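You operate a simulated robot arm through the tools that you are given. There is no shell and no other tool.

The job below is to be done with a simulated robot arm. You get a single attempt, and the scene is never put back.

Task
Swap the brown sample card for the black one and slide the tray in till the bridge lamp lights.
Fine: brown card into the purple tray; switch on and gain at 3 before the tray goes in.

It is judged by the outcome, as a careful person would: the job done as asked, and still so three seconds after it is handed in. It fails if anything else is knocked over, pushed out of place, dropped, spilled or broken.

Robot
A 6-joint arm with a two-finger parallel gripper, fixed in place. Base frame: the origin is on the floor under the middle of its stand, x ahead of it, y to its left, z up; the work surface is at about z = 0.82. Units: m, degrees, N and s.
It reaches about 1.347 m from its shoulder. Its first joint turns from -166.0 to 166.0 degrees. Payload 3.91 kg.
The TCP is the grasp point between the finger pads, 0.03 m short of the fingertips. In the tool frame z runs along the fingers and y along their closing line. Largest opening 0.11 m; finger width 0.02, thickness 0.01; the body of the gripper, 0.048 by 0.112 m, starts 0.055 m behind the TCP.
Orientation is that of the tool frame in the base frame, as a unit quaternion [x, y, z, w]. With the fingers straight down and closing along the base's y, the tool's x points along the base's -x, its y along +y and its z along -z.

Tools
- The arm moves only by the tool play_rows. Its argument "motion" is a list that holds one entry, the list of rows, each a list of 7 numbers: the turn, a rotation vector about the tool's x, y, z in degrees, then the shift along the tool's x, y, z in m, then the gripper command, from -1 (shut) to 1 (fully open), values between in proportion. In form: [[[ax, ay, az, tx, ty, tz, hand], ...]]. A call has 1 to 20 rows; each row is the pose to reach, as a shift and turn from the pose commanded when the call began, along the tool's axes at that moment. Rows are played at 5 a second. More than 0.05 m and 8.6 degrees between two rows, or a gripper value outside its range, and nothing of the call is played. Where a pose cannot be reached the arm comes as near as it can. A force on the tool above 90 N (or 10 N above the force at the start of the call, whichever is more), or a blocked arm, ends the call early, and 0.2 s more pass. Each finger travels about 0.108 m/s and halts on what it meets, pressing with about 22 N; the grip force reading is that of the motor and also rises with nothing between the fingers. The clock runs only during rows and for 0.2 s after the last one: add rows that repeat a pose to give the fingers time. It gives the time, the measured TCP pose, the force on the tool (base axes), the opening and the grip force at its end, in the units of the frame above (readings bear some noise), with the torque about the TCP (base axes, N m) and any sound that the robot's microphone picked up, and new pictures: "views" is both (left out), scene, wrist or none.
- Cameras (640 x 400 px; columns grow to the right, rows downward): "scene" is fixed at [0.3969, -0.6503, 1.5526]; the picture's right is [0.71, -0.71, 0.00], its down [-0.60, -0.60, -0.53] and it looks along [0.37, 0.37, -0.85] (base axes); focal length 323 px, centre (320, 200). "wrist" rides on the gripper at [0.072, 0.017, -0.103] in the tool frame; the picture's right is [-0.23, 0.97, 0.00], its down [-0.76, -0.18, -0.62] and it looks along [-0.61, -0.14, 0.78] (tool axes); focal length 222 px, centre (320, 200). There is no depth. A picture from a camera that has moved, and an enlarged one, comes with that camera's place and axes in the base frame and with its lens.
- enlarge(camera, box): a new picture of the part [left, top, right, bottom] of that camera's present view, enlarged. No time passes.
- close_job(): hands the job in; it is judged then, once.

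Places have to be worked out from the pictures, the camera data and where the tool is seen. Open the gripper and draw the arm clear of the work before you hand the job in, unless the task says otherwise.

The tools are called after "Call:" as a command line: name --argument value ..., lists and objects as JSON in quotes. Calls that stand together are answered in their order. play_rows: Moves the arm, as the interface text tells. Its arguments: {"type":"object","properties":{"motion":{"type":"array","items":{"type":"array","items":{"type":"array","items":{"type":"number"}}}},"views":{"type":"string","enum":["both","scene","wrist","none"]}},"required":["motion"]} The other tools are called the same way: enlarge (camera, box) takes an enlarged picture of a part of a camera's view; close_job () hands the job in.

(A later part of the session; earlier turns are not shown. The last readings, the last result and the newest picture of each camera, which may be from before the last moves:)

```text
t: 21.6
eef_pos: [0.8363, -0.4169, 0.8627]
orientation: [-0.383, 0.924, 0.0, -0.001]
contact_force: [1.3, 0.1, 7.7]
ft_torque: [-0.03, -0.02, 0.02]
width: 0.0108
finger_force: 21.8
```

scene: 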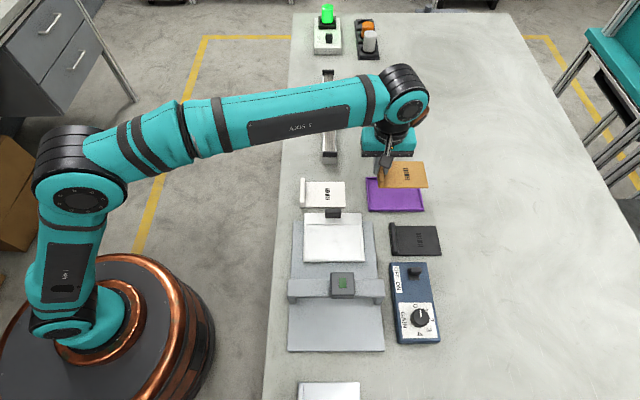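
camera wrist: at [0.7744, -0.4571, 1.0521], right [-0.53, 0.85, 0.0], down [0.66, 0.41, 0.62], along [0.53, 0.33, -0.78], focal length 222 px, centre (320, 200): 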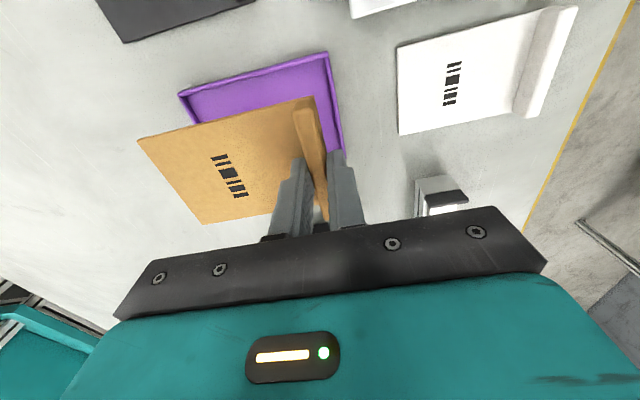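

The floor contact came at about 8 N. I'll relax the pressure, shift 3 mm away from the left rim so the outer finger can't press it, open just 1.5 mm per side, and rise.

Call:
play_rows --motion '[[[0, 0, 0, 0, 0, -0.0015, -1], [0, 0, 0, 0, -0.0015, -0.0015, -1], [0, 0, 0, 0, -0.003, -0.0015, -1], [0, 0, 0, 0, -0.003, -0.0015, -0.9], [0, 0, 0, 0, -0.003, -0.0015, -0.74], [0, 0, 0, 0, -0.003, -0.0015, -0.74], [0, 0, 0, 0, -0.003, -0.0015, -0.74]]]' --views "none"

Call:
enlarge --camera "scene" --box '[355, 165, 435, 220]'

Call:
enlarge --camera "wrist" --box '[256, 90, 384, 170]'

```text
t: 23.2
eef_pos: [0.8388, -0.4195, 0.8644]
orientation: [-0.383, 0.924, 0.001, 0.0]
contact_force: [0.5, 0.4, 0.0]
ft_torque: [-0.01, 0.01, -0.02]
width: 0.014
finger_force: 0.0
```

```text
7.27 times, centred on (395, 192) of scene
camera zoom: at [0.3969, -0.6503, 1.5526], right [0.71, -0.71, 0.0], down [-0.6, -0.6, -0.53], along [0.37, 0.37, -0.85], focal length 2352 px, centre (-226, 254)
```

zoom: 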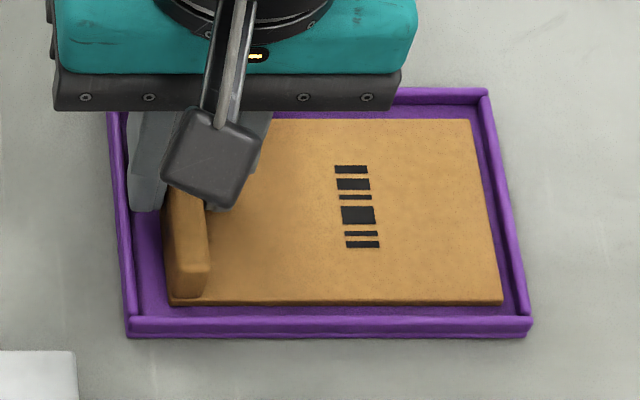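

```text
5.00 times, centred on (320, 130) of wrist
camera zoom: at [0.7757, -0.459, 0.9664], right [-0.53, 0.85, 0.0], down [0.66, 0.41, 0.62], along [0.53, 0.33, -0.78], focal length 1111 px, centre (320, 550)
```

zoom: 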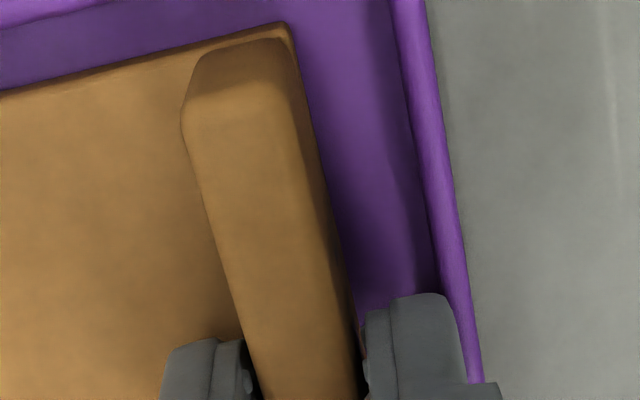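

The brown card lies flat in the purple tray. I'll rise clear and move to hover over the black card's lip, at about U=0.9205, V=-0.157.

Call:
play_rows --motion '[[[0, 0, 0, 0, 0, -0.006, -0.74], [0, 0, 0, 0, 0, -0.015, -0.74], [0, 0, 0, 0, 0, -0.03, -0.74], [0, 0, 0, 0, 0, -0.055, -0.6], [0, 0, 0, 0, 0, -0.08, -0.27], [0, 0, 0, 0.03, -0.007, -0.085, -0.27], [0, 0, 0, 0.065, -0.015, -0.085, -0.27], [0, 0, 0, 0.1, -0.023, -0.085, -0.27], [0, 0, 0, 0.1375, -0.032, -0.085, -0.27], [0, 0, 0, 0.1375, -0.032, -0.05, -0.27], [0, 0, 0, 0.1375, -0.032, -0.03, -0.27], [0, 0, 0, 0.1375, -0.032, -0.03, -0.27]]]' --views "both"

Call:
enlarge --camera "scene" --box '[380, 200, 460, 260]'

Call:
enlarge --camera "wrist" --box '[230, 70, 400, 180]'

```text
t: 25.8
eef_pos: [0.7621, -0.5406, 0.8919]
orientation: [-0.382, 0.924, 0.0, 0.001]
contact_force: [-0.2, -0.4, -1.0]
ft_torque: [0.02, 0.0, -0.01]
width: 0.04
finger_force: 0.0
camera wrist: at [0.7, -0.5796, 0.9952], right [-0.53, 0.85, 0.0], down [0.66, 0.41, 0.62], along [0.53, 0.33, -0.78], focal length 222 px, centre (320, 200)
```

scene: 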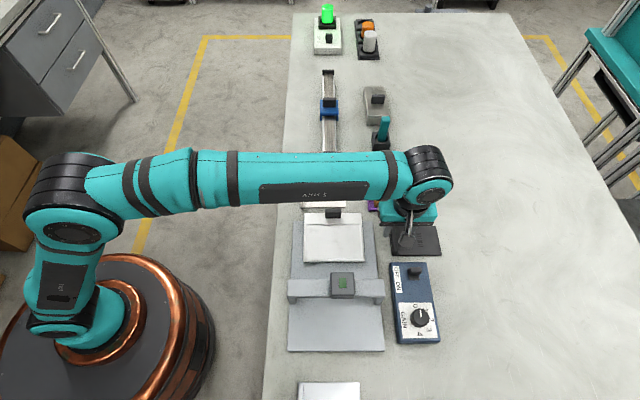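
wrist: 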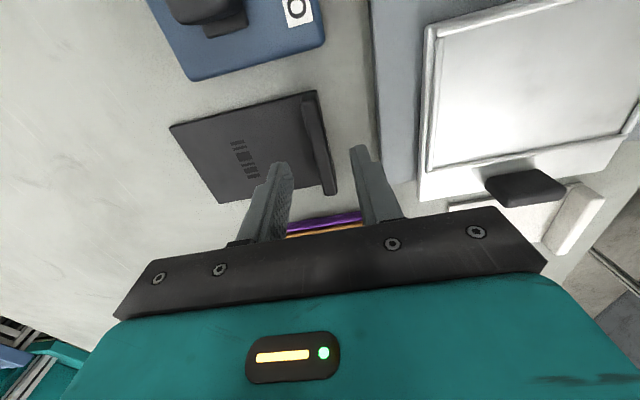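

```text
6.67 times, centred on (420, 230) of scene
camera zoom: at [0.3969, -0.6503, 1.5526], right [0.71, -0.71, 0.0], down [-0.6, -0.6, -0.53], along [0.37, 0.37, -0.85], focal length 2156 px, centre (-347, 0)
```

zoom: 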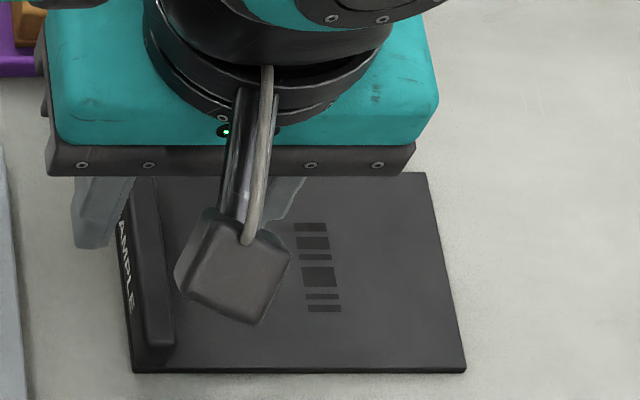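

```text
3.64 times, centred on (315, 125) of wrist
camera zoom: at [0.7, -0.5796, 0.9952], right [-0.53, 0.85, 0.0], down [0.66, 0.41, 0.62], along [0.53, 0.33, -0.78], focal length 808 px, centre (338, 473)
```

zoom: 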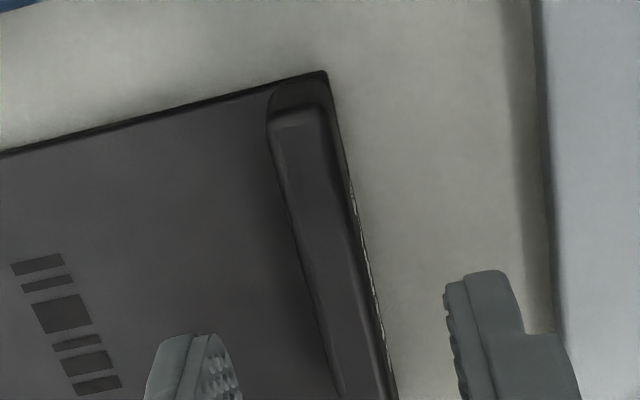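

The fingers straddle the black lip with room on both sides. I'll descend to about 2.5 mm above the card surface and close.

Call:
play_rows --motion '[[[0, 0, 0, 0, 0, 0.01, -0.27], [0, 0, 0, 0, 0, 0.02, -0.27], [0, 0, 0, 0, 0, 0.029, -0.27], [0, 0, 0, 0, 0, 0.034, -0.27], [0, 0, 0, 0, 0, 0.0365, -0.27], [0, 0, 0, 0, 0, 0.0365, -0.27]]]' --views "none"

Call:
enlarge --camera "wrist" --box '[240, 80, 400, 180]'

```text
t: 27.2
eef_pos: [0.7639, -0.5401, 0.8569]
orientation: [-0.383, 0.924, 0.001, -0.001]
contact_force: [0.0, 0.8, -0.3]
ft_torque: [-0.01, 0.0, 0.01]
width: 0.0401
finger_force: 0.1
```

```text
4.00 times, centred on (320, 130) of wrist
camera zoom: at [0.7009, -0.5792, 0.9595], right [-0.53, 0.85, 0.0], down [0.66, 0.41, 0.62], along [0.53, 0.33, -0.78], focal length 888 px, centre (320, 480)
```

zoom: 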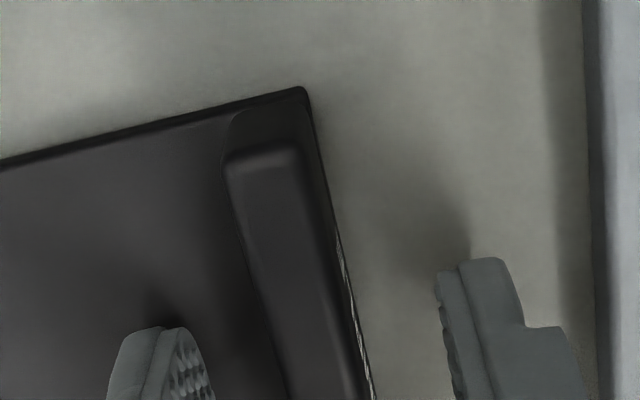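

No contact. I'll close on the lip and lift slowly by 6 mm as a test.

Call:
play_rows --motion '[[[0, 0, 0, 0, 0, 0, -0.55], [0, 0, 0, 0, 0, 0, -0.75], [0, 0, 0, 0, 0, 0, -1], [0, 0, 0, 0, 0, 0, -1], [0, 0, 0, 0, 0, 0, -1], [0, 0, 0, 0, 0, -0.001, -1], [0, 0, 0, 0, 0, -0.003, -1], [0, 0, 0, 0, 0, -0.006, -1], [0, 0, 0, 0, 0, -0.006, -1]]]' --views "none"

Call:
enlarge --camera "scene" --box '[380, 200, 460, 260]'

Call:
enlarge --camera "wrist" --box '[200, 80, 400, 205]'

```text
t: 29.2
eef_pos: [0.7631, -0.5393, 0.8632]
orientation: [-0.382, 0.924, 0.0, 0.001]
contact_force: [-0.1, 0.9, -0.6]
ft_torque: [0.01, 0.01, -0.03]
width: 0.0113
finger_force: 22.0
```

```text
6.67 times, centred on (420, 230) of scene
camera zoom: at [0.3969, -0.6503, 1.5526], right [0.71, -0.71, 0.0], down [-0.6, -0.6, -0.53], along [0.37, 0.37, -0.85], focal length 2156 px, centre (-347, 0)
```

zoom: 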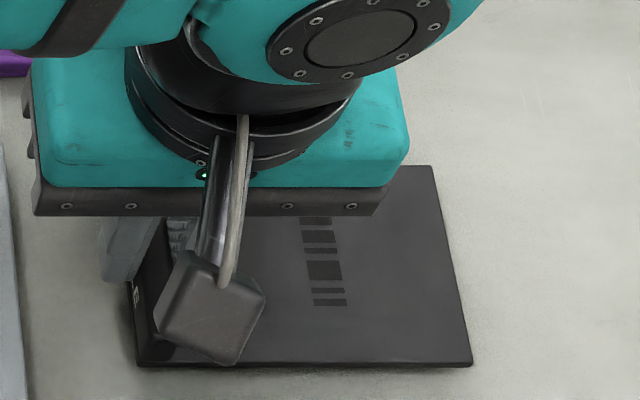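

```text
3.20 times, centred on (300, 142) of wrist
camera zoom: at [0.7006, -0.5792, 0.9656], right [-0.53, 0.85, 0.0], down [0.66, 0.41, 0.62], along [0.53, 0.33, -0.78], focal length 711 px, centre (384, 384)
```

zoom: 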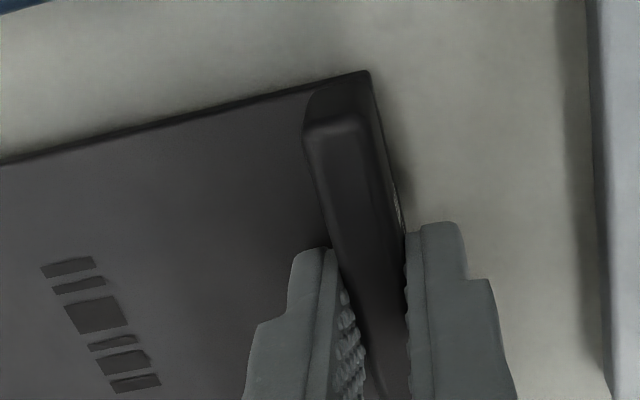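

The black card is lifted, with a grip width of 11.3 mm. Next I'll measure the empty white tray's interior for accurate placement.

Call:
enlarge --camera "scene" --box '[298, 205, 370, 267]'

Call:
enlarge --camera "scene" --box '[298, 240, 334, 267]'

Call:
enlarge --camera "scene" --box '[338, 240, 374, 267]'

Call:
enlarge --camera "scene" --box '[298, 208, 334, 230]'

Call:
enlarge --camera "scene" --box '[338, 208, 374, 230]'

```text
6.45 times, centred on (334, 236) of scene
camera zoom: at [0.3969, -0.6503, 1.5526], right [0.71, -0.71, 0.0], down [-0.6, -0.6, -0.53], along [0.37, 0.37, -0.85], focal length 2087 px, centre (230, -32)
```

zoom: 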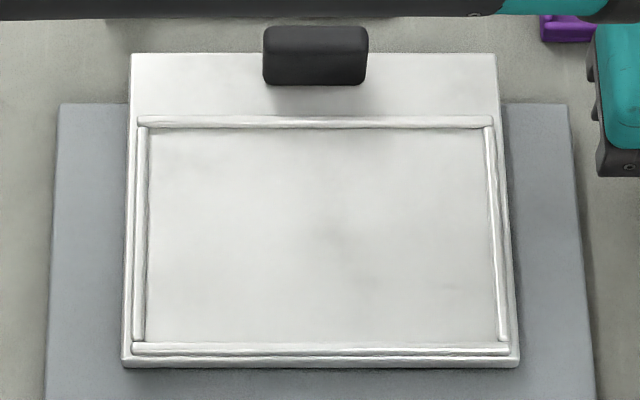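

```text
14.81 times, centred on (316, 254) of scene
camera zoom: at [0.3969, -0.6503, 1.5526], right [0.71, -0.71, 0.0], down [-0.6, -0.6, -0.53], along [0.37, 0.37, -0.85], focal length 4792 px, centre (379, -593)
```

zoom: 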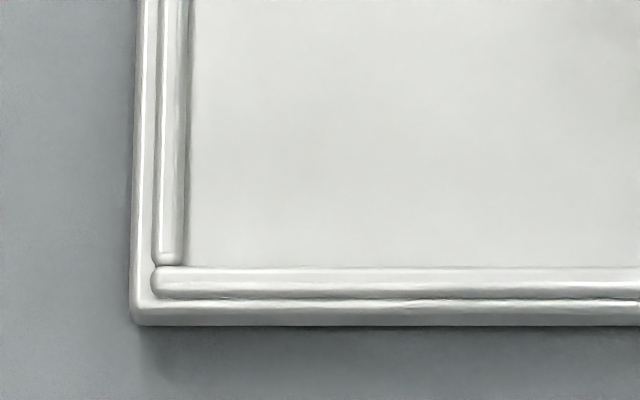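

```text
14.81 times, centred on (356, 254) of scene
camera zoom: at [0.3969, -0.6503, 1.5526], right [0.71, -0.71, 0.0], down [-0.6, -0.6, -0.53], along [0.37, 0.37, -0.85], focal length 4792 px, centre (-213, -593)
```

zoom: 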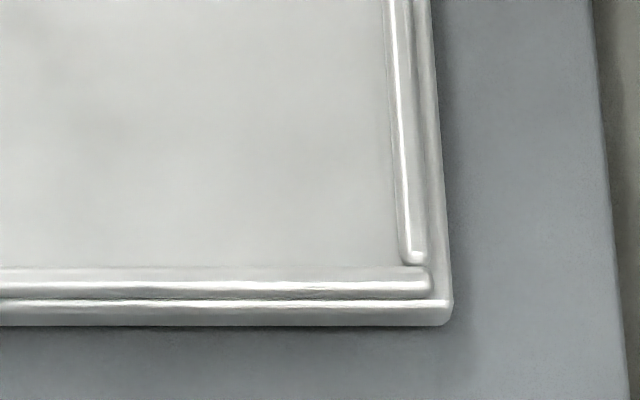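

```text
16.00 times, centred on (316, 219) of scene
camera zoom: at [0.3969, -0.6503, 1.5526], right [0.71, -0.71, 0.0], down [-0.6, -0.6, -0.53], along [0.37, 0.37, -0.85], focal length 5175 px, centre (384, -104)
```

zoom: 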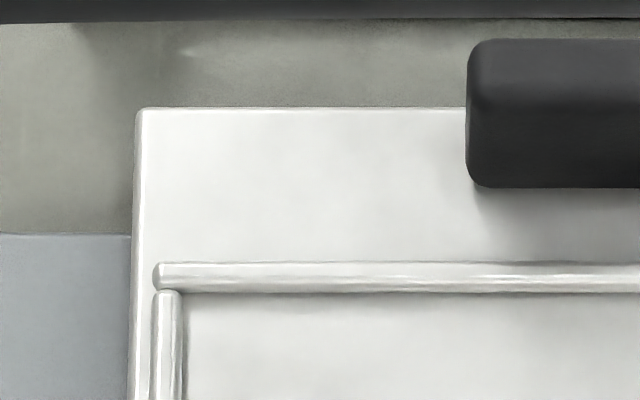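

```text
16.00 times, centred on (356, 219) of scene
camera zoom: at [0.3969, -0.6503, 1.5526], right [0.71, -0.71, 0.0], down [-0.6, -0.6, -0.53], along [0.37, 0.37, -0.85], focal length 5175 px, centre (-256, -104)
```

zoom: 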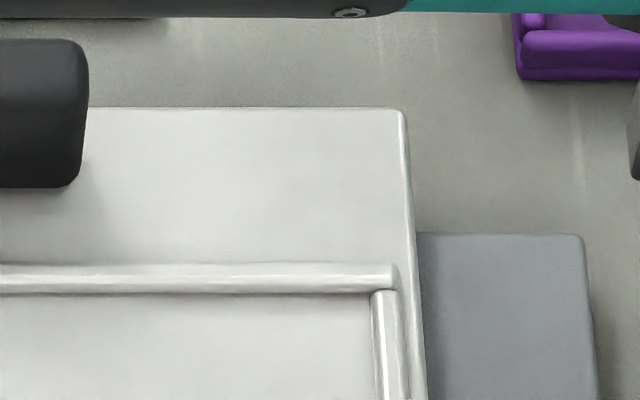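

In scene coordinates the tray interior is centred at about U 0.7733, V -0.144, with a clearance of ±3 mm in U and ±5 mm in V. That puts the target TCP at U=0.7204, V=-0.1447. I'll lift slowly and carry the black card over.

Call:
play_rows --motion '[[[0, 0, 0, 0, 0, -0.004, -1], [0, 0, 0, 0, 0, -0.01, -1], [0, 0, 0, 0, 0, -0.02, -1], [0, 0, 0, 0, 0, -0.034, -1], [0, 0, 0, 0, 0, -0.048, -1], [0, 0, 0, 0, 0.003, -0.06, -1], [0, 0, 0, 0.001, 0.015, -0.07, -1], [0, 0, 0, 0.002, 0.035, -0.075, -1], [0, 0, 0, 0.004, 0.058, -0.075, -1], [0, 0, 0, 0.005, 0.082, -0.075, -1], [0, 0, 0, 0.007, 0.106, -0.075, -1], [0, 0, 0, 0.008, 0.13, -0.075, -1], [0, 0, 0, 0.01, 0.154, -0.075, -1], [0, 0, 0, 0.011, 0.176, -0.075, -1], [0, 0, 0, 0.012, 0.192, -0.075, -1], [0, 0, 0, 0.0123, 0.2001, -0.075, -1], [0, 0, 0, 0.0123, 0.2001, -0.075, -1]]]' --views "both"

Call:
enlarge --camera "scene" --box '[294, 195, 374, 267]'

Call:
enlarge --camera "wrist" --box '[130, 50, 370, 200]'

```text
t: 32.8
eef_pos: [0.6138, -0.4065, 0.9381]
orientation: [-0.383, 0.924, -0.001, 0.0]
contact_force: [-0.3, 0.2, -0.6]
ft_torque: [0.05, 0.01, 0.01]
width: 0.011
finger_force: 22.0
camera wrist: at [0.5505, -0.4456, 1.0403], right [-0.53, 0.85, 0.0], down [0.66, 0.41, 0.62], along [0.53, 0.33, -0.78], focal length 222 px, centre (320, 200)
```

scene: 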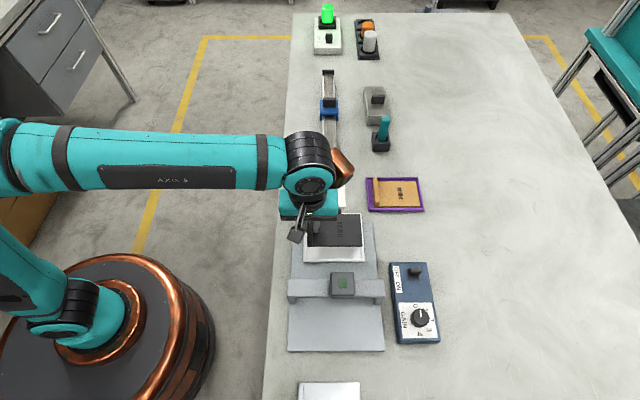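
wrist: 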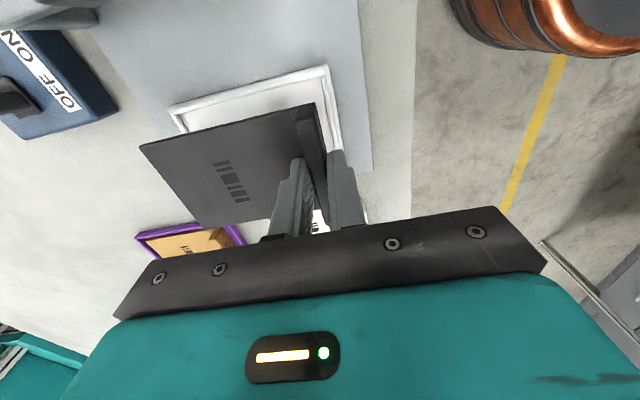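

```text
5.56 times, centred on (334, 231) of scene
camera zoom: at [0.3969, -0.6503, 1.5526], right [0.71, -0.71, 0.0], down [-0.6, -0.6, -0.53], along [0.37, 0.37, -0.85], focal length 1797 px, centre (242, 28)
```

zoom: 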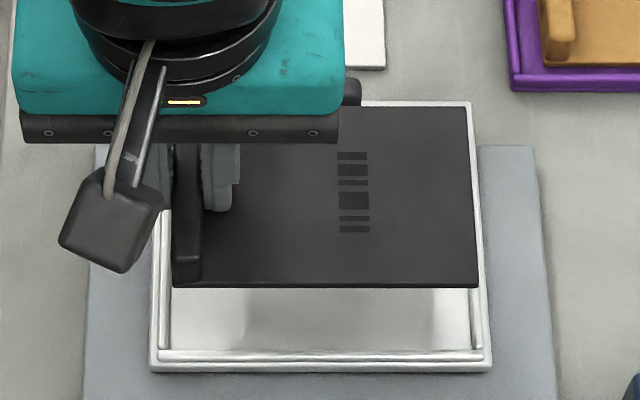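

```text
2.67 times, centred on (250, 125) of wrist
camera zoom: at [0.5505, -0.4456, 1.0403], right [-0.53, 0.85, 0.0], down [0.66, 0.41, 0.62], along [0.53, 0.33, -0.78], focal length 592 px, centre (507, 400)
```

zoom: 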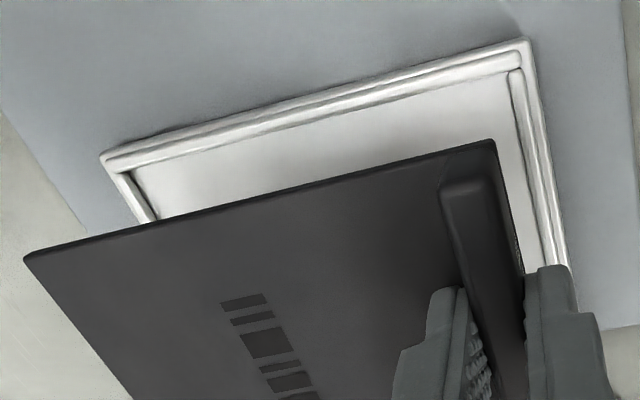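

The card is above the tray and, from the scene camera, aligned within about 1 mm. I'll lower it to just over the rim and re-check.

Call:
play_rows --motion '[[[0, 0, 0, 0.001, -0.0004, 0.01, -1], [0, 0, 0, 0.001, -0.0004, 0.022, -1], [0, 0, 0, 0.001, -0.0004, 0.034, -1], [0, 0, 0, 0.001, -0.0004, 0.044, -1], [0, 0, 0, 0.001, -0.0004, 0.049, -1], [0, 0, 0, 0.001, -0.0004, 0.051, -1], [0, 0, 0, 0.001, -0.0004, 0.051, -1]]]' --views "none"

Call:
enlarge --camera "scene" --box '[298, 205, 370, 267]'

Call:
enlarge --camera "scene" --box '[338, 240, 374, 267]'

Call:
enlarge --camera "wrist" --box '[130, 50, 370, 200]'

```text
t: 34.4
eef_pos: [0.612, -0.4084, 0.887]
orientation: [-0.383, 0.924, 0.0, 0.0]
contact_force: [-0.2, -0.4, -0.9]
ft_torque: [0.03, 0.04, 0.01]
width: 0.0109
finger_force: 21.5
```

```text
6.45 times, centred on (334, 236) of scene
camera zoom: at [0.3969, -0.6503, 1.5526], right [0.71, -0.71, 0.0], down [-0.6, -0.6, -0.53], along [0.37, 0.37, -0.85], focal length 2087 px, centre (230, -32)
```

zoom: 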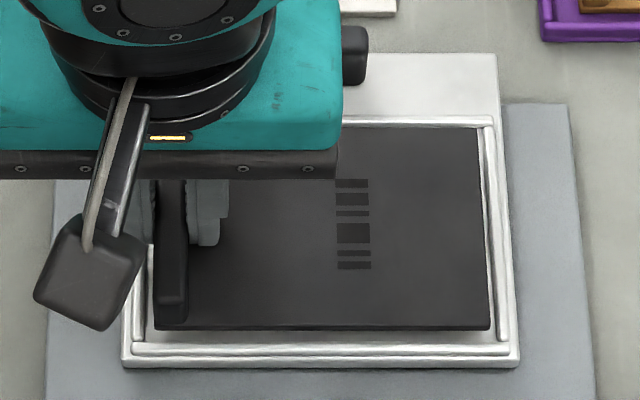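

```text
14.81 times, centred on (356, 254) of scene
camera zoom: at [0.3969, -0.6503, 1.5526], right [0.71, -0.71, 0.0], down [-0.6, -0.6, -0.53], along [0.37, 0.37, -0.85], focal length 4792 px, centre (-213, -593)
```

zoom: 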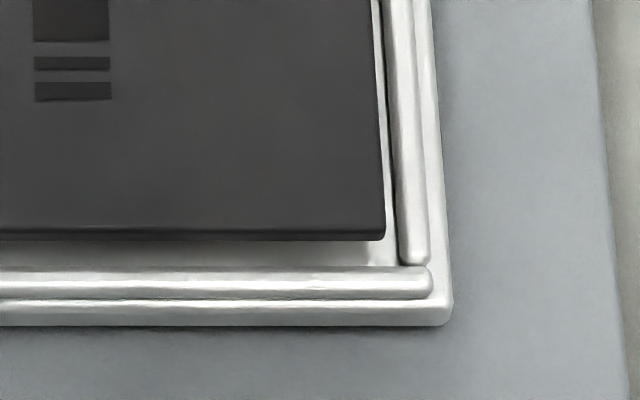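

```text
2.67 times, centred on (250, 125) of wrist
camera zoom: at [0.55, -0.4469, 0.9901], right [-0.53, 0.85, 0.0], down [0.66, 0.41, 0.62], along [0.53, 0.33, -0.78], focal length 592 px, centre (507, 400)
```

zoom: 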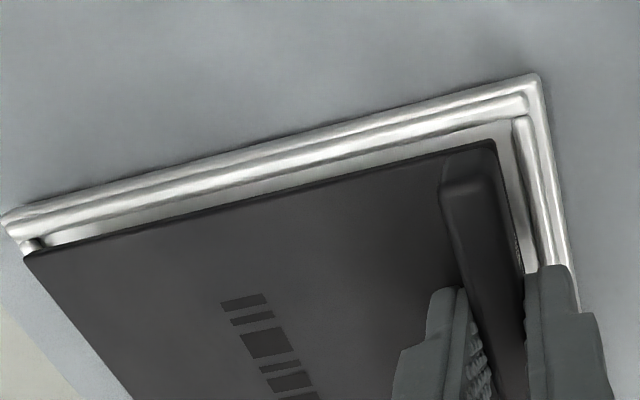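

Margins look good: about 2–3 mm in U and about 5 mm in V. I'll lower to seat the card.

Call:
play_rows --motion '[[[0, 0, 0, 0, 0, 0.002, -1], [0, 0, 0, 0, 0, 0.004, -1], [0, 0, 0, 0, 0, 0.0055, -1], [0, 0, 0, 0, 0, 0.0065, -1], [0, 0, 0, 0, 0, 0.0065, -1]]]' --views "none"

Call:
enlarge --camera "scene" --box '[298, 205, 370, 267]'

```text
t: 35.6
eef_pos: [0.6128, -0.407, 0.8799]
orientation: [-0.383, 0.924, 0.0, 0.0]
contact_force: [-0.6, 0.1, -0.6]
ft_torque: [0.08, 0.03, -0.01]
width: 0.0112
finger_force: 21.8
```

```text
6.45 times, centred on (334, 236) of scene
camera zoom: at [0.3969, -0.6503, 1.5526], right [0.71, -0.71, 0.0], down [-0.6, -0.6, -0.53], along [0.37, 0.37, -0.85], focal length 2087 px, centre (230, -32)
```

zoom: 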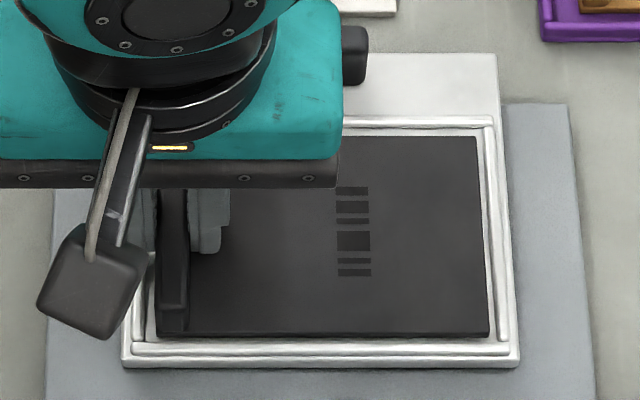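

There's no contact force yet, so I'll ease down another 1 mm.

Call:
play_rows --motion '[[[0, 0, 0, 0, 0, 0.0005, -1], [0, 0, 0, 0, 0, 0.001, -1], [0, 0, 0, 0, 0, 0.001, -1]]]' --views "none"

```text
t: 36.4
eef_pos: [0.6138, -0.4089, 0.8783]
orientation: [-0.383, 0.924, -0.001, 0.0]
contact_force: [-0.4, -0.1, -1.1]
ft_torque: [0.02, 0.07, -0.02]
width: 0.0114
finger_force: 22.1
```

Call:
enlarge --camera "scene" --box '[298, 237, 334, 267]'

Call:
enlarge --camera "scene" --box '[338, 237, 374, 267]'

Call:
enlarge --camera "wrist" --box '[256, 70, 384, 170]'

```text
13.33 times, centred on (316, 252) of scene
camera zoom: at [0.3969, -0.6503, 1.5526], right [0.71, -0.71, 0.0], down [-0.6, -0.6, -0.53], along [0.37, 0.37, -0.85], focal length 4312 px, centre (373, -493)
```

zoom: 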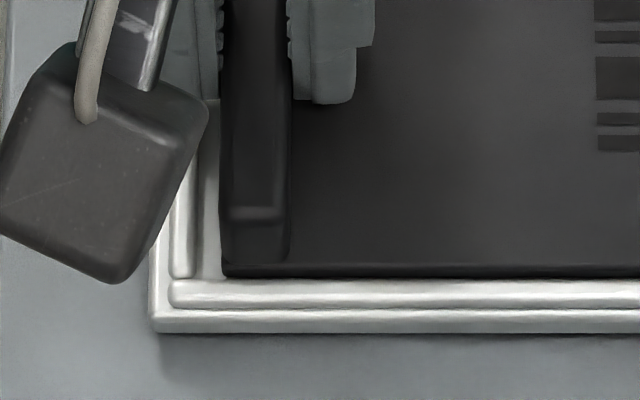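

```text
13.33 times, centred on (356, 252) of scene
camera zoom: at [0.3969, -0.6503, 1.5526], right [0.71, -0.71, 0.0], down [-0.6, -0.6, -0.53], along [0.37, 0.37, -0.85], focal length 4312 px, centre (-160, -493)
```

zoom: 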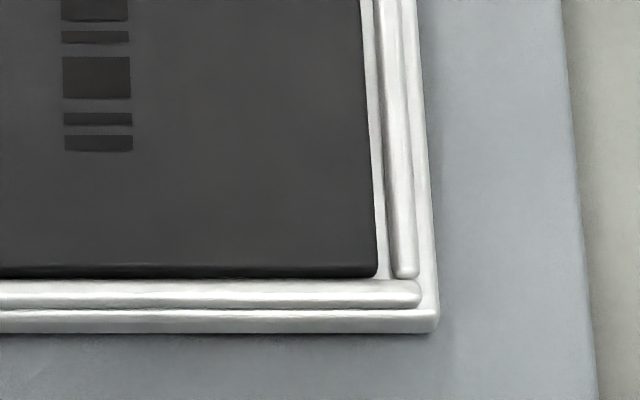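

```text
4.00 times, centred on (320, 120) of wrist
camera zoom: at [0.5499, -0.4477, 0.9822], right [-0.53, 0.85, 0.0], down [0.66, 0.41, 0.62], along [0.53, 0.33, -0.78], focal length 888 px, centre (320, 520)
```

zoom: 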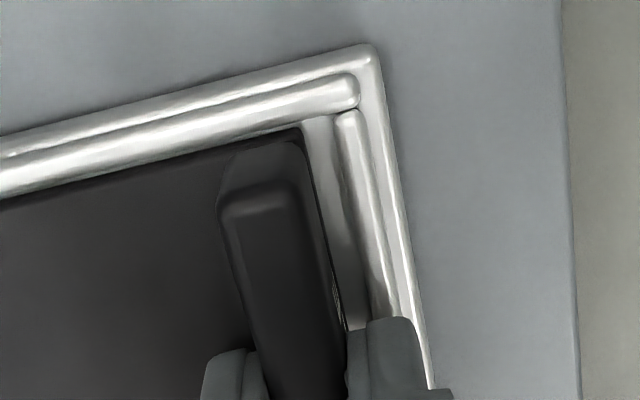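

The card looks about 2 mm from the front rim, and more centred in U than not. I'll shift it 2 mm toward -V and 1 mm toward -U, then ease down another 1 mm.

Call:
play_rows --motion '[[[0, 0, 0, -0.001, 0.0005, 0, -1], [0, 0, 0, -0.002, 0.001, 0, -1], [0, 0, 0, -0.002, 0.001, 0.0005, -1], [0, 0, 0, -0.002, 0.001, 0.001, -1], [0, 0, 0, -0.002, 0.001, 0.001, -1]]]' --views "none"

Call:
enlarge --camera "scene" --box '[298, 237, 334, 267]'

Call:
enlarge --camera "scene" --box '[338, 237, 374, 267]'

Call:
enlarge --camera "scene" --box '[338, 208, 374, 230]'

```text
t: 37.6
eef_pos: [0.614, -0.4038, 0.8778]
orientation: [-0.382, 0.924, 0.0, 0.0]
contact_force: [-0.9, -0.2, -0.6]
ft_torque: [0.0, 0.02, 0.01]
width: 0.011
finger_force: 21.4
```

```text
13.33 times, centred on (316, 252) of scene
camera zoom: at [0.3969, -0.6503, 1.5526], right [0.71, -0.71, 0.0], down [-0.6, -0.6, -0.53], along [0.37, 0.37, -0.85], focal length 4312 px, centre (373, -493)
```

zoom: 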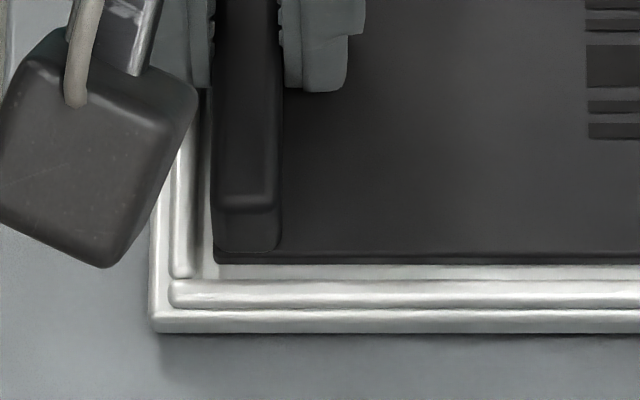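

```text
13.33 times, centred on (356, 252) of scene
camera zoom: at [0.3969, -0.6503, 1.5526], right [0.71, -0.71, 0.0], down [-0.6, -0.6, -0.53], along [0.37, 0.37, -0.85], focal length 4312 px, centre (-160, -493)
```

zoom: 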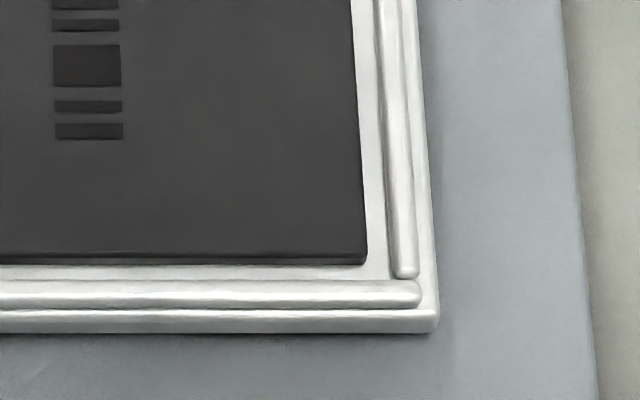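

```text
16.00 times, centred on (356, 219) of scene
camera zoom: at [0.3969, -0.6503, 1.5526], right [0.71, -0.71, 0.0], down [-0.6, -0.6, -0.53], along [0.37, 0.37, -0.85], focal length 5175 px, centre (-256, -104)
```

zoom: 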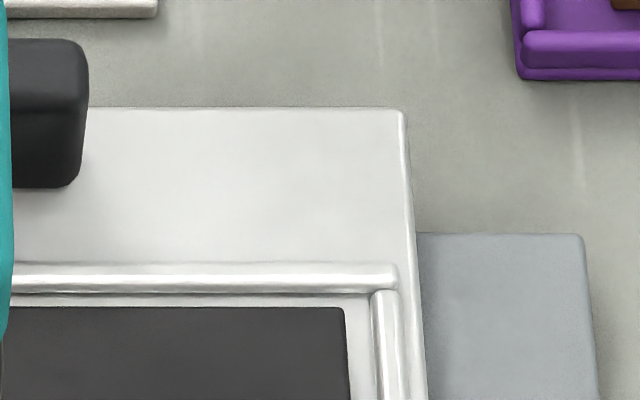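

The card is now centred: V gaps of about 4–5 mm, U gaps of 2.5 and 4.2 mm. I'll ease down another 1 mm to seek contact.

Call:
play_rows --motion '[[[0, 0, 0, 0, -0.0005, 0.0005, -1], [0, 0, 0, 0, -0.0005, 0.001, -1], [0, 0, 0, 0, -0.0005, 0.001, -1]]]' --views "none"

```text
t: 38.4
eef_pos: [0.6132, -0.4068, 0.8771]
orientation: [-0.382, 0.924, 0.0, -0.001]
contact_force: [-0.4, -0.9, 8.4]
ft_torque: [0.02, 0.01, -0.01]
width: 0.0112
finger_force: 22.0
```

Contact is about 8 N with near-zero torque, so the card is seated. I'll relax 1 mm, open slightly, and check that the card stays put.

Call:
play_rows --motion '[[[0, 0, 0, 0, 0, -0.001, -1], [0, 0, 0, 0, 0, -0.001, -0.9], [0, 0, 0, 0, 0, -0.001, -0.74], [0, 0, 0, 0, 0, -0.001, -0.74], [0, 0, 0, 0, 0, -0.001, -0.74], [0, 0, 0, 0, 0, -0.006, -0.74], [0, 0, 0, 0, 0, -0.015, -0.74], [0, 0, 0, 0, 0, -0.03, -0.74], [0, 0, 0, 0, 0, -0.055, -0.74], [0, 0, 0, 0, 0, -0.08, -0.6], [0, 0, 0, 0, 0, -0.1, -0.6], [0, 0, 0, 0, 0, -0.1, -0.6]]]' --views "both"

Call:
enlarge --camera "scene" --box '[294, 205, 374, 267]'

Call:
enlarge --camera "wrist" --box '[150, 30, 370, 170]'

```text
t: 41.0
eef_pos: [0.6139, -0.4058, 0.978]
orientation: [-0.383, 0.924, 0.0, 0.0]
contact_force: [0.1, -0.6, 0.0]
ft_torque: [-0.01, 0.02, 0.0]
width: 0.0222
finger_force: 0.1
camera wrist: at [0.5505, -0.4455, 1.0817], right [-0.53, 0.85, 0.0], down [0.66, 0.41, 0.62], along [0.53, 0.33, -0.78], focal length 222 px, centre (320, 200)
```

scene: 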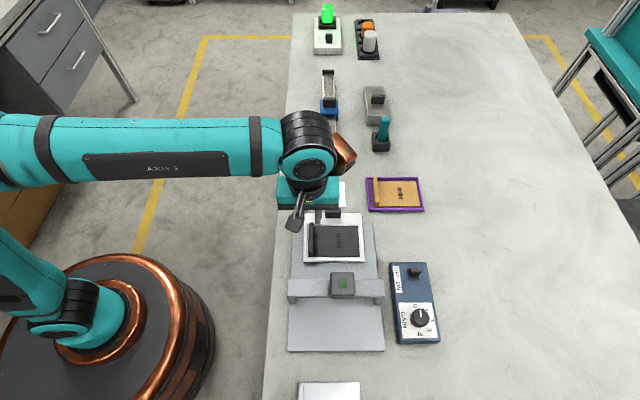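
wrist: 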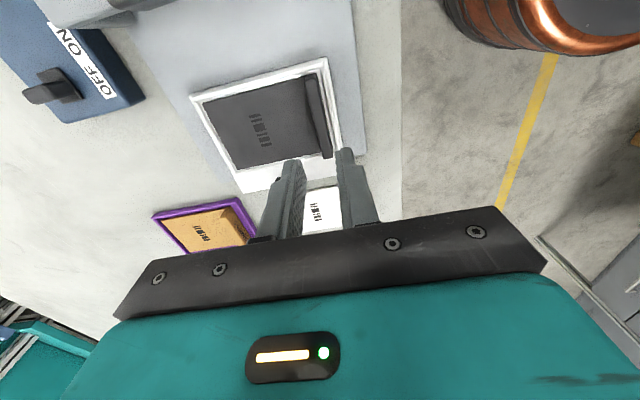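

```text
6.45 times, centred on (334, 236) of scene
camera zoom: at [0.3969, -0.6503, 1.5526], right [0.71, -0.71, 0.0], down [-0.6, -0.6, -0.53], along [0.37, 0.37, -0.85], focal length 2087 px, centre (230, -32)
```

zoom: 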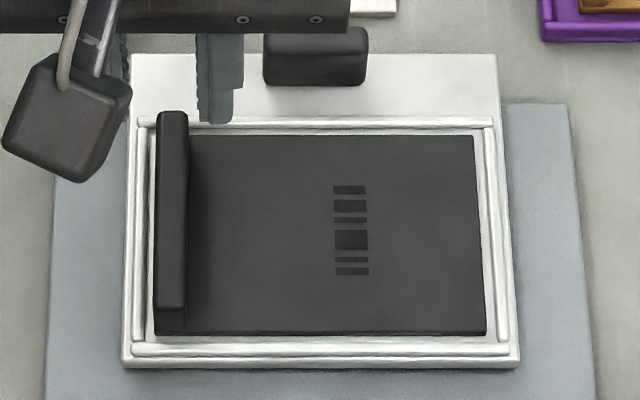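

```text
2.86 times, centred on (260, 100) of wrist
camera zoom: at [0.5505, -0.4455, 1.0817], right [-0.53, 0.85, 0.0], down [0.66, 0.41, 0.62], along [0.53, 0.33, -0.78], focal length 635 px, centre (491, 486)
```

zoom: 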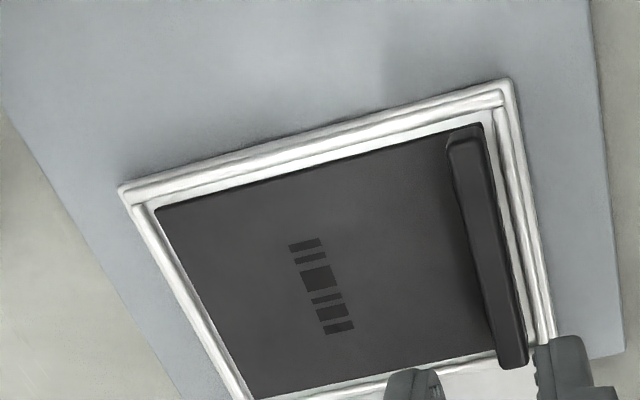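

The black card sits flat and centred in the white tray. Next is the panel; I'll look at the toggle from the current wrist view to understand its shape.

Call:
enlarge --camera "wrist" --box '[0, 20, 150, 130]'

Call:
enlarge --camera "scene" --box '[400, 258, 432, 282]'

```text
3.64 times, centred on (75, 75) of wrist
camera zoom: at [0.5505, -0.4455, 1.0817], right [-0.53, 0.85, 0.0], down [0.66, 0.41, 0.62], along [0.53, 0.33, -0.78], focal length 808 px, centre (1211, 654)
```

zoom: 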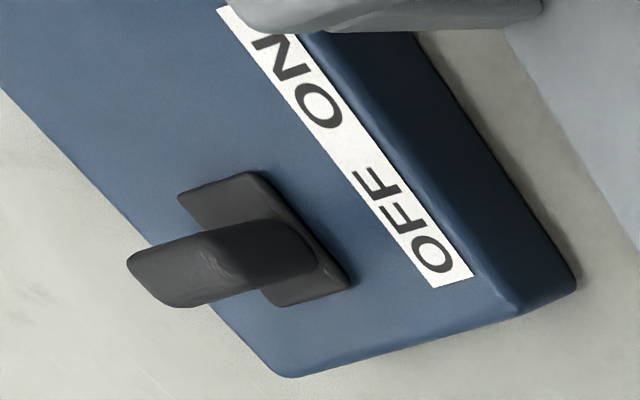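

```text
16.00 times, centred on (416, 270) of scene
camera zoom: at [0.3969, -0.6503, 1.5526], right [0.71, -0.71, 0.0], down [-0.6, -0.6, -0.53], along [0.37, 0.37, -0.85], focal length 5175 px, centre (-1216, -920)
```

zoom: 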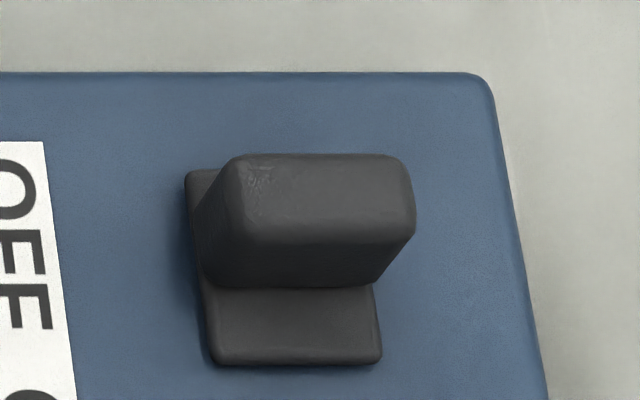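

The toggle is a vertical block about 23 mm wide and 12 mm thick, sitting toward OFF, with its back face near V≈-0.072. I'll shut the fingers and position behind it on the OFF side.

Call:
play_rows --motion '[[[0, 0, 0, 0.005, -0.02, 0, -1], [0, 0, 0, 0.013, -0.055, 0, -1], [0, 0, 0, 0.021, -0.095, 0, -1], [0, 0, 0, 0.03, -0.135, 0, -1], [0, 0, 0, 0.038, -0.175, 0, -1], [0, 0, 0, 0.046, -0.21, 0, -1], [0, 0, 0, 0.0512, -0.2327, 0.01, -1], [0, 0, 0, 0.0512, -0.2327, 0.04, -1], [0, 0, 0, 0.0512, -0.2327, 0.07, -1], [0, 0, 0, 0.0512, -0.2327, 0.07, -1]]]' --views "both"

Call:
enlarge --camera "scene" --box '[380, 230, 460, 290]'

Call:
enlarge --camera "wrist" --box '[220, 50, 420, 180]'

```text
t: 43.2
eef_pos: [0.7418, -0.6069, 0.9069]
orientation: [-0.383, 0.924, 0.0, 0.0]
contact_force: [0.7, -0.2, 0.2]
ft_torque: [-0.01, -0.02, 0.03]
width: 0.0
finger_force: 22.2
camera wrist: at [0.679, -0.6459, 1.0095], right [-0.53, 0.85, 0.0], down [0.66, 0.41, 0.62], along [0.53, 0.33, -0.78], focal length 222 px, centre (320, 200)
```

scene: 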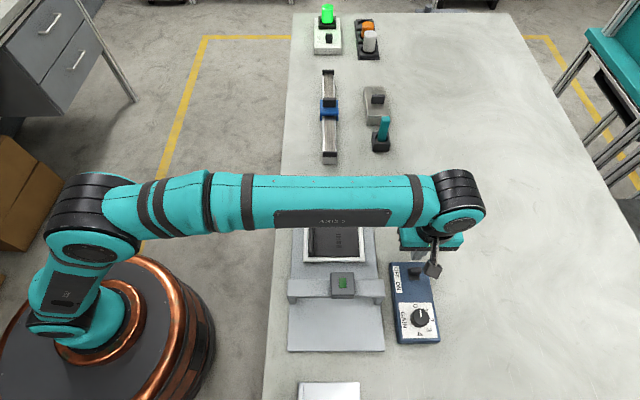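
wrist: 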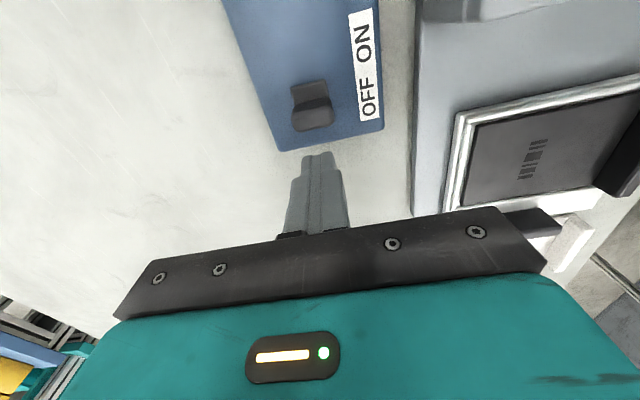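

```text
6.67 times, centred on (420, 260) of scene
camera zoom: at [0.3969, -0.6503, 1.5526], right [0.71, -0.71, 0.0], down [-0.6, -0.6, -0.53], along [0.37, 0.37, -0.85], focal length 2156 px, centre (-347, -200)
```

zoom: 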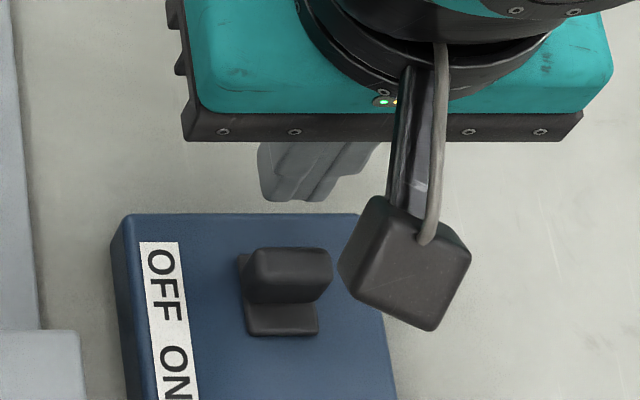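

```text
3.08 times, centred on (320, 115) of wrist
camera zoom: at [0.679, -0.6459, 1.0095], right [-0.53, 0.85, 0.0], down [0.66, 0.41, 0.62], along [0.53, 0.33, -0.78], focal length 684 px, centre (320, 462)
```

zoom: 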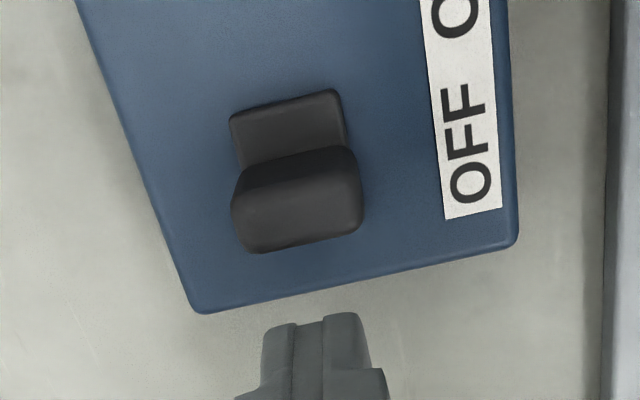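

The fingertips line up behind the toggle with about 1.2 cm of gap. I'll lower to z_tip≈0.850 and approach to near-contact.

Call:
play_rows --motion '[[[0, 0, 0, 0, 0, 0.012, -1], [0, 0, 0, 0, 0, 0.022, -1], [0, 0, 0, 0, 0, 0.0265, -1], [0, 0, 0, 0.004, 0, 0.0265, -1], [0, 0, 0, 0.008, 0, 0.0265, -1], [0, 0, 0, 0.01, 0, 0.0265, -1], [0, 0, 0, 0.01, 0, 0.0265, -1]]]' --views "none"

Call:
enlarge --camera "scene" --box '[380, 230, 460, 290]'

Call:
enlarge --camera "wrist" --box '[220, 50, 420, 180]'

```text
t: 44.8
eef_pos: [0.7348, -0.6127, 0.8807]
orientation: [-0.384, 0.923, 0.0, 0.0]
contact_force: [0.7, 1.7, 0.4]
ft_torque: [0.05, -0.03, -0.01]
width: 0.0
finger_force: 21.8
```

```text
6.67 times, centred on (420, 260) of scene
camera zoom: at [0.3969, -0.6503, 1.5526], right [0.71, -0.71, 0.0], down [-0.6, -0.6, -0.53], along [0.37, 0.37, -0.85], focal length 2156 px, centre (-347, -200)
```

zoom: 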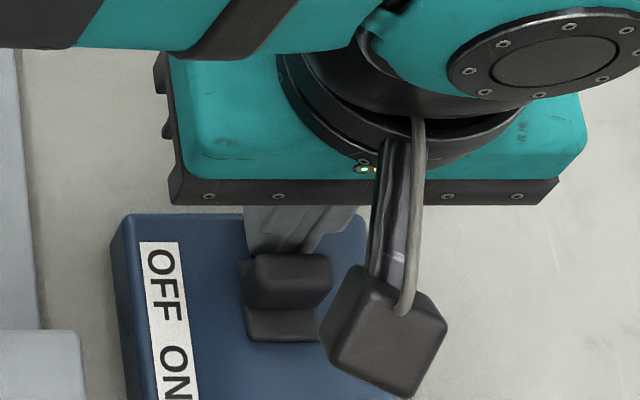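

```text
3.08 times, centred on (320, 115) of wrist
camera zoom: at [0.6724, -0.6527, 0.9836], right [-0.53, 0.85, 0.0], down [0.66, 0.41, 0.62], along [0.53, 0.33, -0.78], focal length 684 px, centre (320, 462)
```

zoom: 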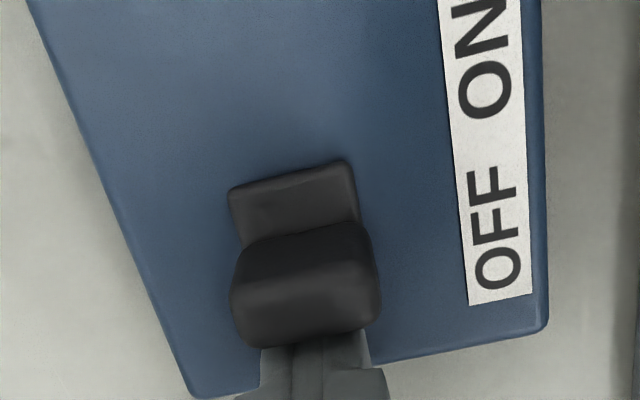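

Contact has begun and the slider has already moved about 2 mm with little force. I'll keep pushing toward ON in small steps.

Call:
play_rows --motion '[[[0, 0, 0, 0.001, 0, 0, -1], [0, 0, 0, 0.002, 0, 0, -1], [0, 0, 0, 0.003, 0, 0, -1], [0, 0, 0, 0.004, 0, 0, -1], [0, 0, 0, 0.004, 0, 0, -1]]]' --views "none"

Call:
enlarge --camera "scene" --box '[380, 230, 460, 290]'

```text
t: 46.0
eef_pos: [0.733, -0.6162, 0.8811]
orientation: [-0.383, 0.924, -0.001, 0.0]
contact_force: [-0.5, 0.4, 0.0]
ft_torque: [-0.02, -0.01, 0.03]
width: 0.0
finger_force: 21.8
```

```text
6.67 times, centred on (420, 260) of scene
camera zoom: at [0.3969, -0.6503, 1.5526], right [0.71, -0.71, 0.0], down [-0.6, -0.6, -0.53], along [0.37, 0.37, -0.85], focal length 2156 px, centre (-347, -200)
```

zoom: 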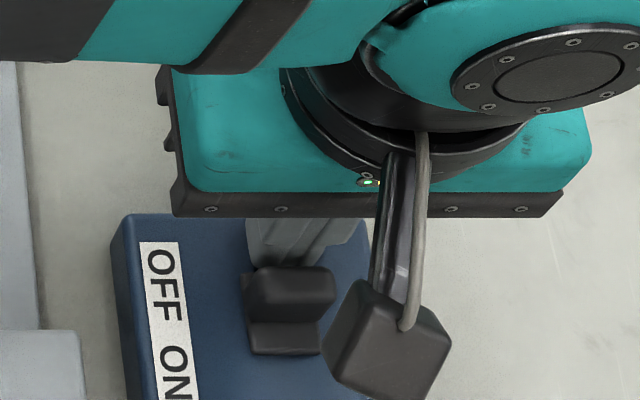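

The slider moves freely and the panel hasn't moved. I'll continue toward ON.

Call:
play_rows --motion '[[[0, 0, 0, 0.001, 0, 0, -1], [0, 0, 0, 0.002, 0, 0, -1], [0, 0, 0, 0.003, 0, 0, -1], [0, 0, 0, 0.004, 0, 0, -1], [0, 0, 0, 0.005, 0, 0, -1], [0, 0, 0, 0.006, 0, 0, -1], [0, 0, 0, 0.006, 0, 0, -1]]]' --views "none"

Call:
enlarge --camera "scene" --box '[380, 230, 460, 290]'

```text
t: 47.6
eef_pos: [0.7278, -0.6215, 0.8815]
orientation: [-0.382, 0.924, 0.0, 0.0]
contact_force: [1.1, 0.7, -0.2]
ft_torque: [0.01, 0.02, 0.04]
width: 0.0
finger_force: 22.8
```

```text
6.67 times, centred on (420, 260) of scene
camera zoom: at [0.3969, -0.6503, 1.5526], right [0.71, -0.71, 0.0], down [-0.6, -0.6, -0.53], along [0.37, 0.37, -0.85], focal length 2156 px, centre (-347, -200)
```

zoom: 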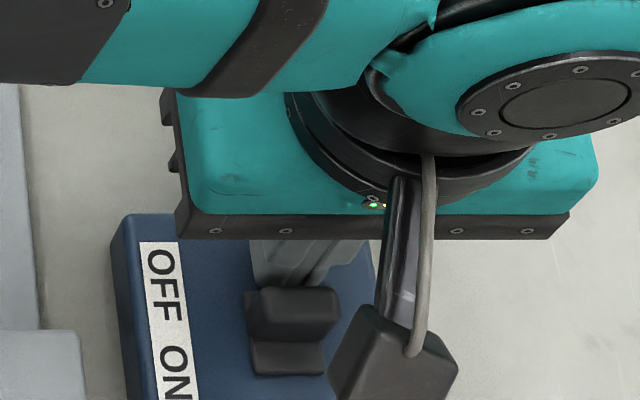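

It has moved about 15 mm with low force, so I'll continue.

Call:
play_rows --motion '[[[0, 0, 0, 0.001, 0, 0, -1], [0, 0, 0, 0.002, 0, 0, -1], [0, 0, 0, 0.003, 0, 0, -1], [0, 0, 0, 0.004, 0, 0, -1], [0, 0, 0, 0.004, 0, 0, -1]]]' --views "none"

Call:
enlarge --camera "scene" --box '[380, 240, 460, 300]'

```text
t: 48.8
eef_pos: [0.7254, -0.6256, 0.881]
orientation: [-0.383, 0.924, 0.0, 0.0]
contact_force: [0.4, 0.8, 0.8]
ft_torque: [0.01, -0.02, 0.01]
width: 0.0001
finger_force: 21.6
```

```text
6.67 times, centred on (420, 270) of scene
camera zoom: at [0.3969, -0.6503, 1.5526], right [0.71, -0.71, 0.0], down [-0.6, -0.6, -0.53], along [0.37, 0.37, -0.85], focal length 2156 px, centre (-347, -267)
```

zoom: 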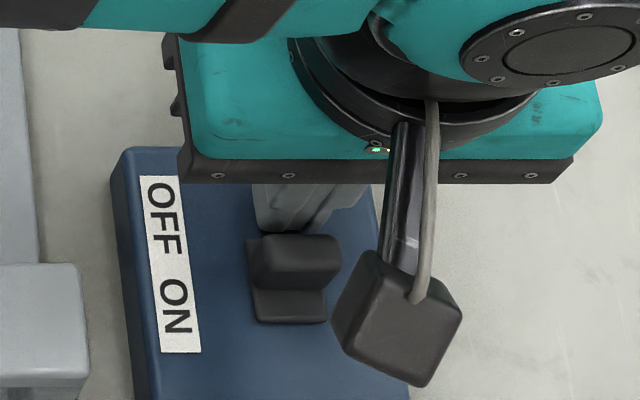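

It's about 18 mm along, and the slider's plate still has around 8 mm to go to line up with "ON". I'll continue gently.

Call:
play_rows --motion '[[[0, 0, 0, 0.001, 0, 0, -1], [0, 0, 0, 0.002, 0, 0, -1], [0, 0, 0, 0.003, 0, 0, -1], [0, 0, 0, 0.004, 0, 0, -1], [0, 0, 0, 0.004, 0, 0, -1]]]' --views "none"

Call:
enlarge --camera "scene" --box '[380, 240, 460, 300]'

```text
t: 50.0
eef_pos: [0.7246, -0.6265, 0.8806]
orientation: [-0.383, 0.924, 0.0, 0.0]
contact_force: [27.8, 21.9, 1.3]
ft_torque: [0.51, -0.73, -0.03]
width: 0.0
finger_force: 22.3
```

```text
6.67 times, centred on (420, 270) of scene
camera zoom: at [0.3969, -0.6503, 1.5526], right [0.71, -0.71, 0.0], down [-0.6, -0.6, -0.53], along [0.37, 0.37, -0.85], focal length 2156 px, centre (-347, -267)
```

zoom: 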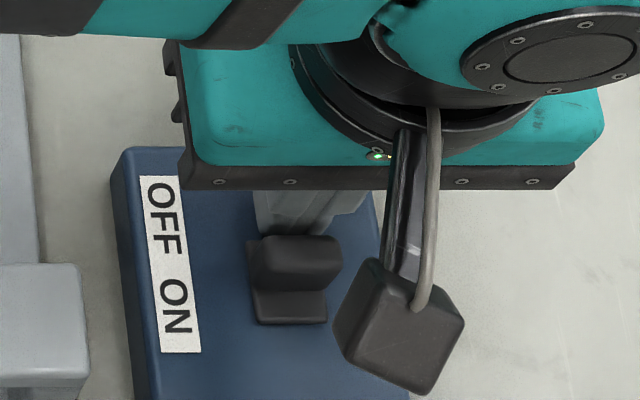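

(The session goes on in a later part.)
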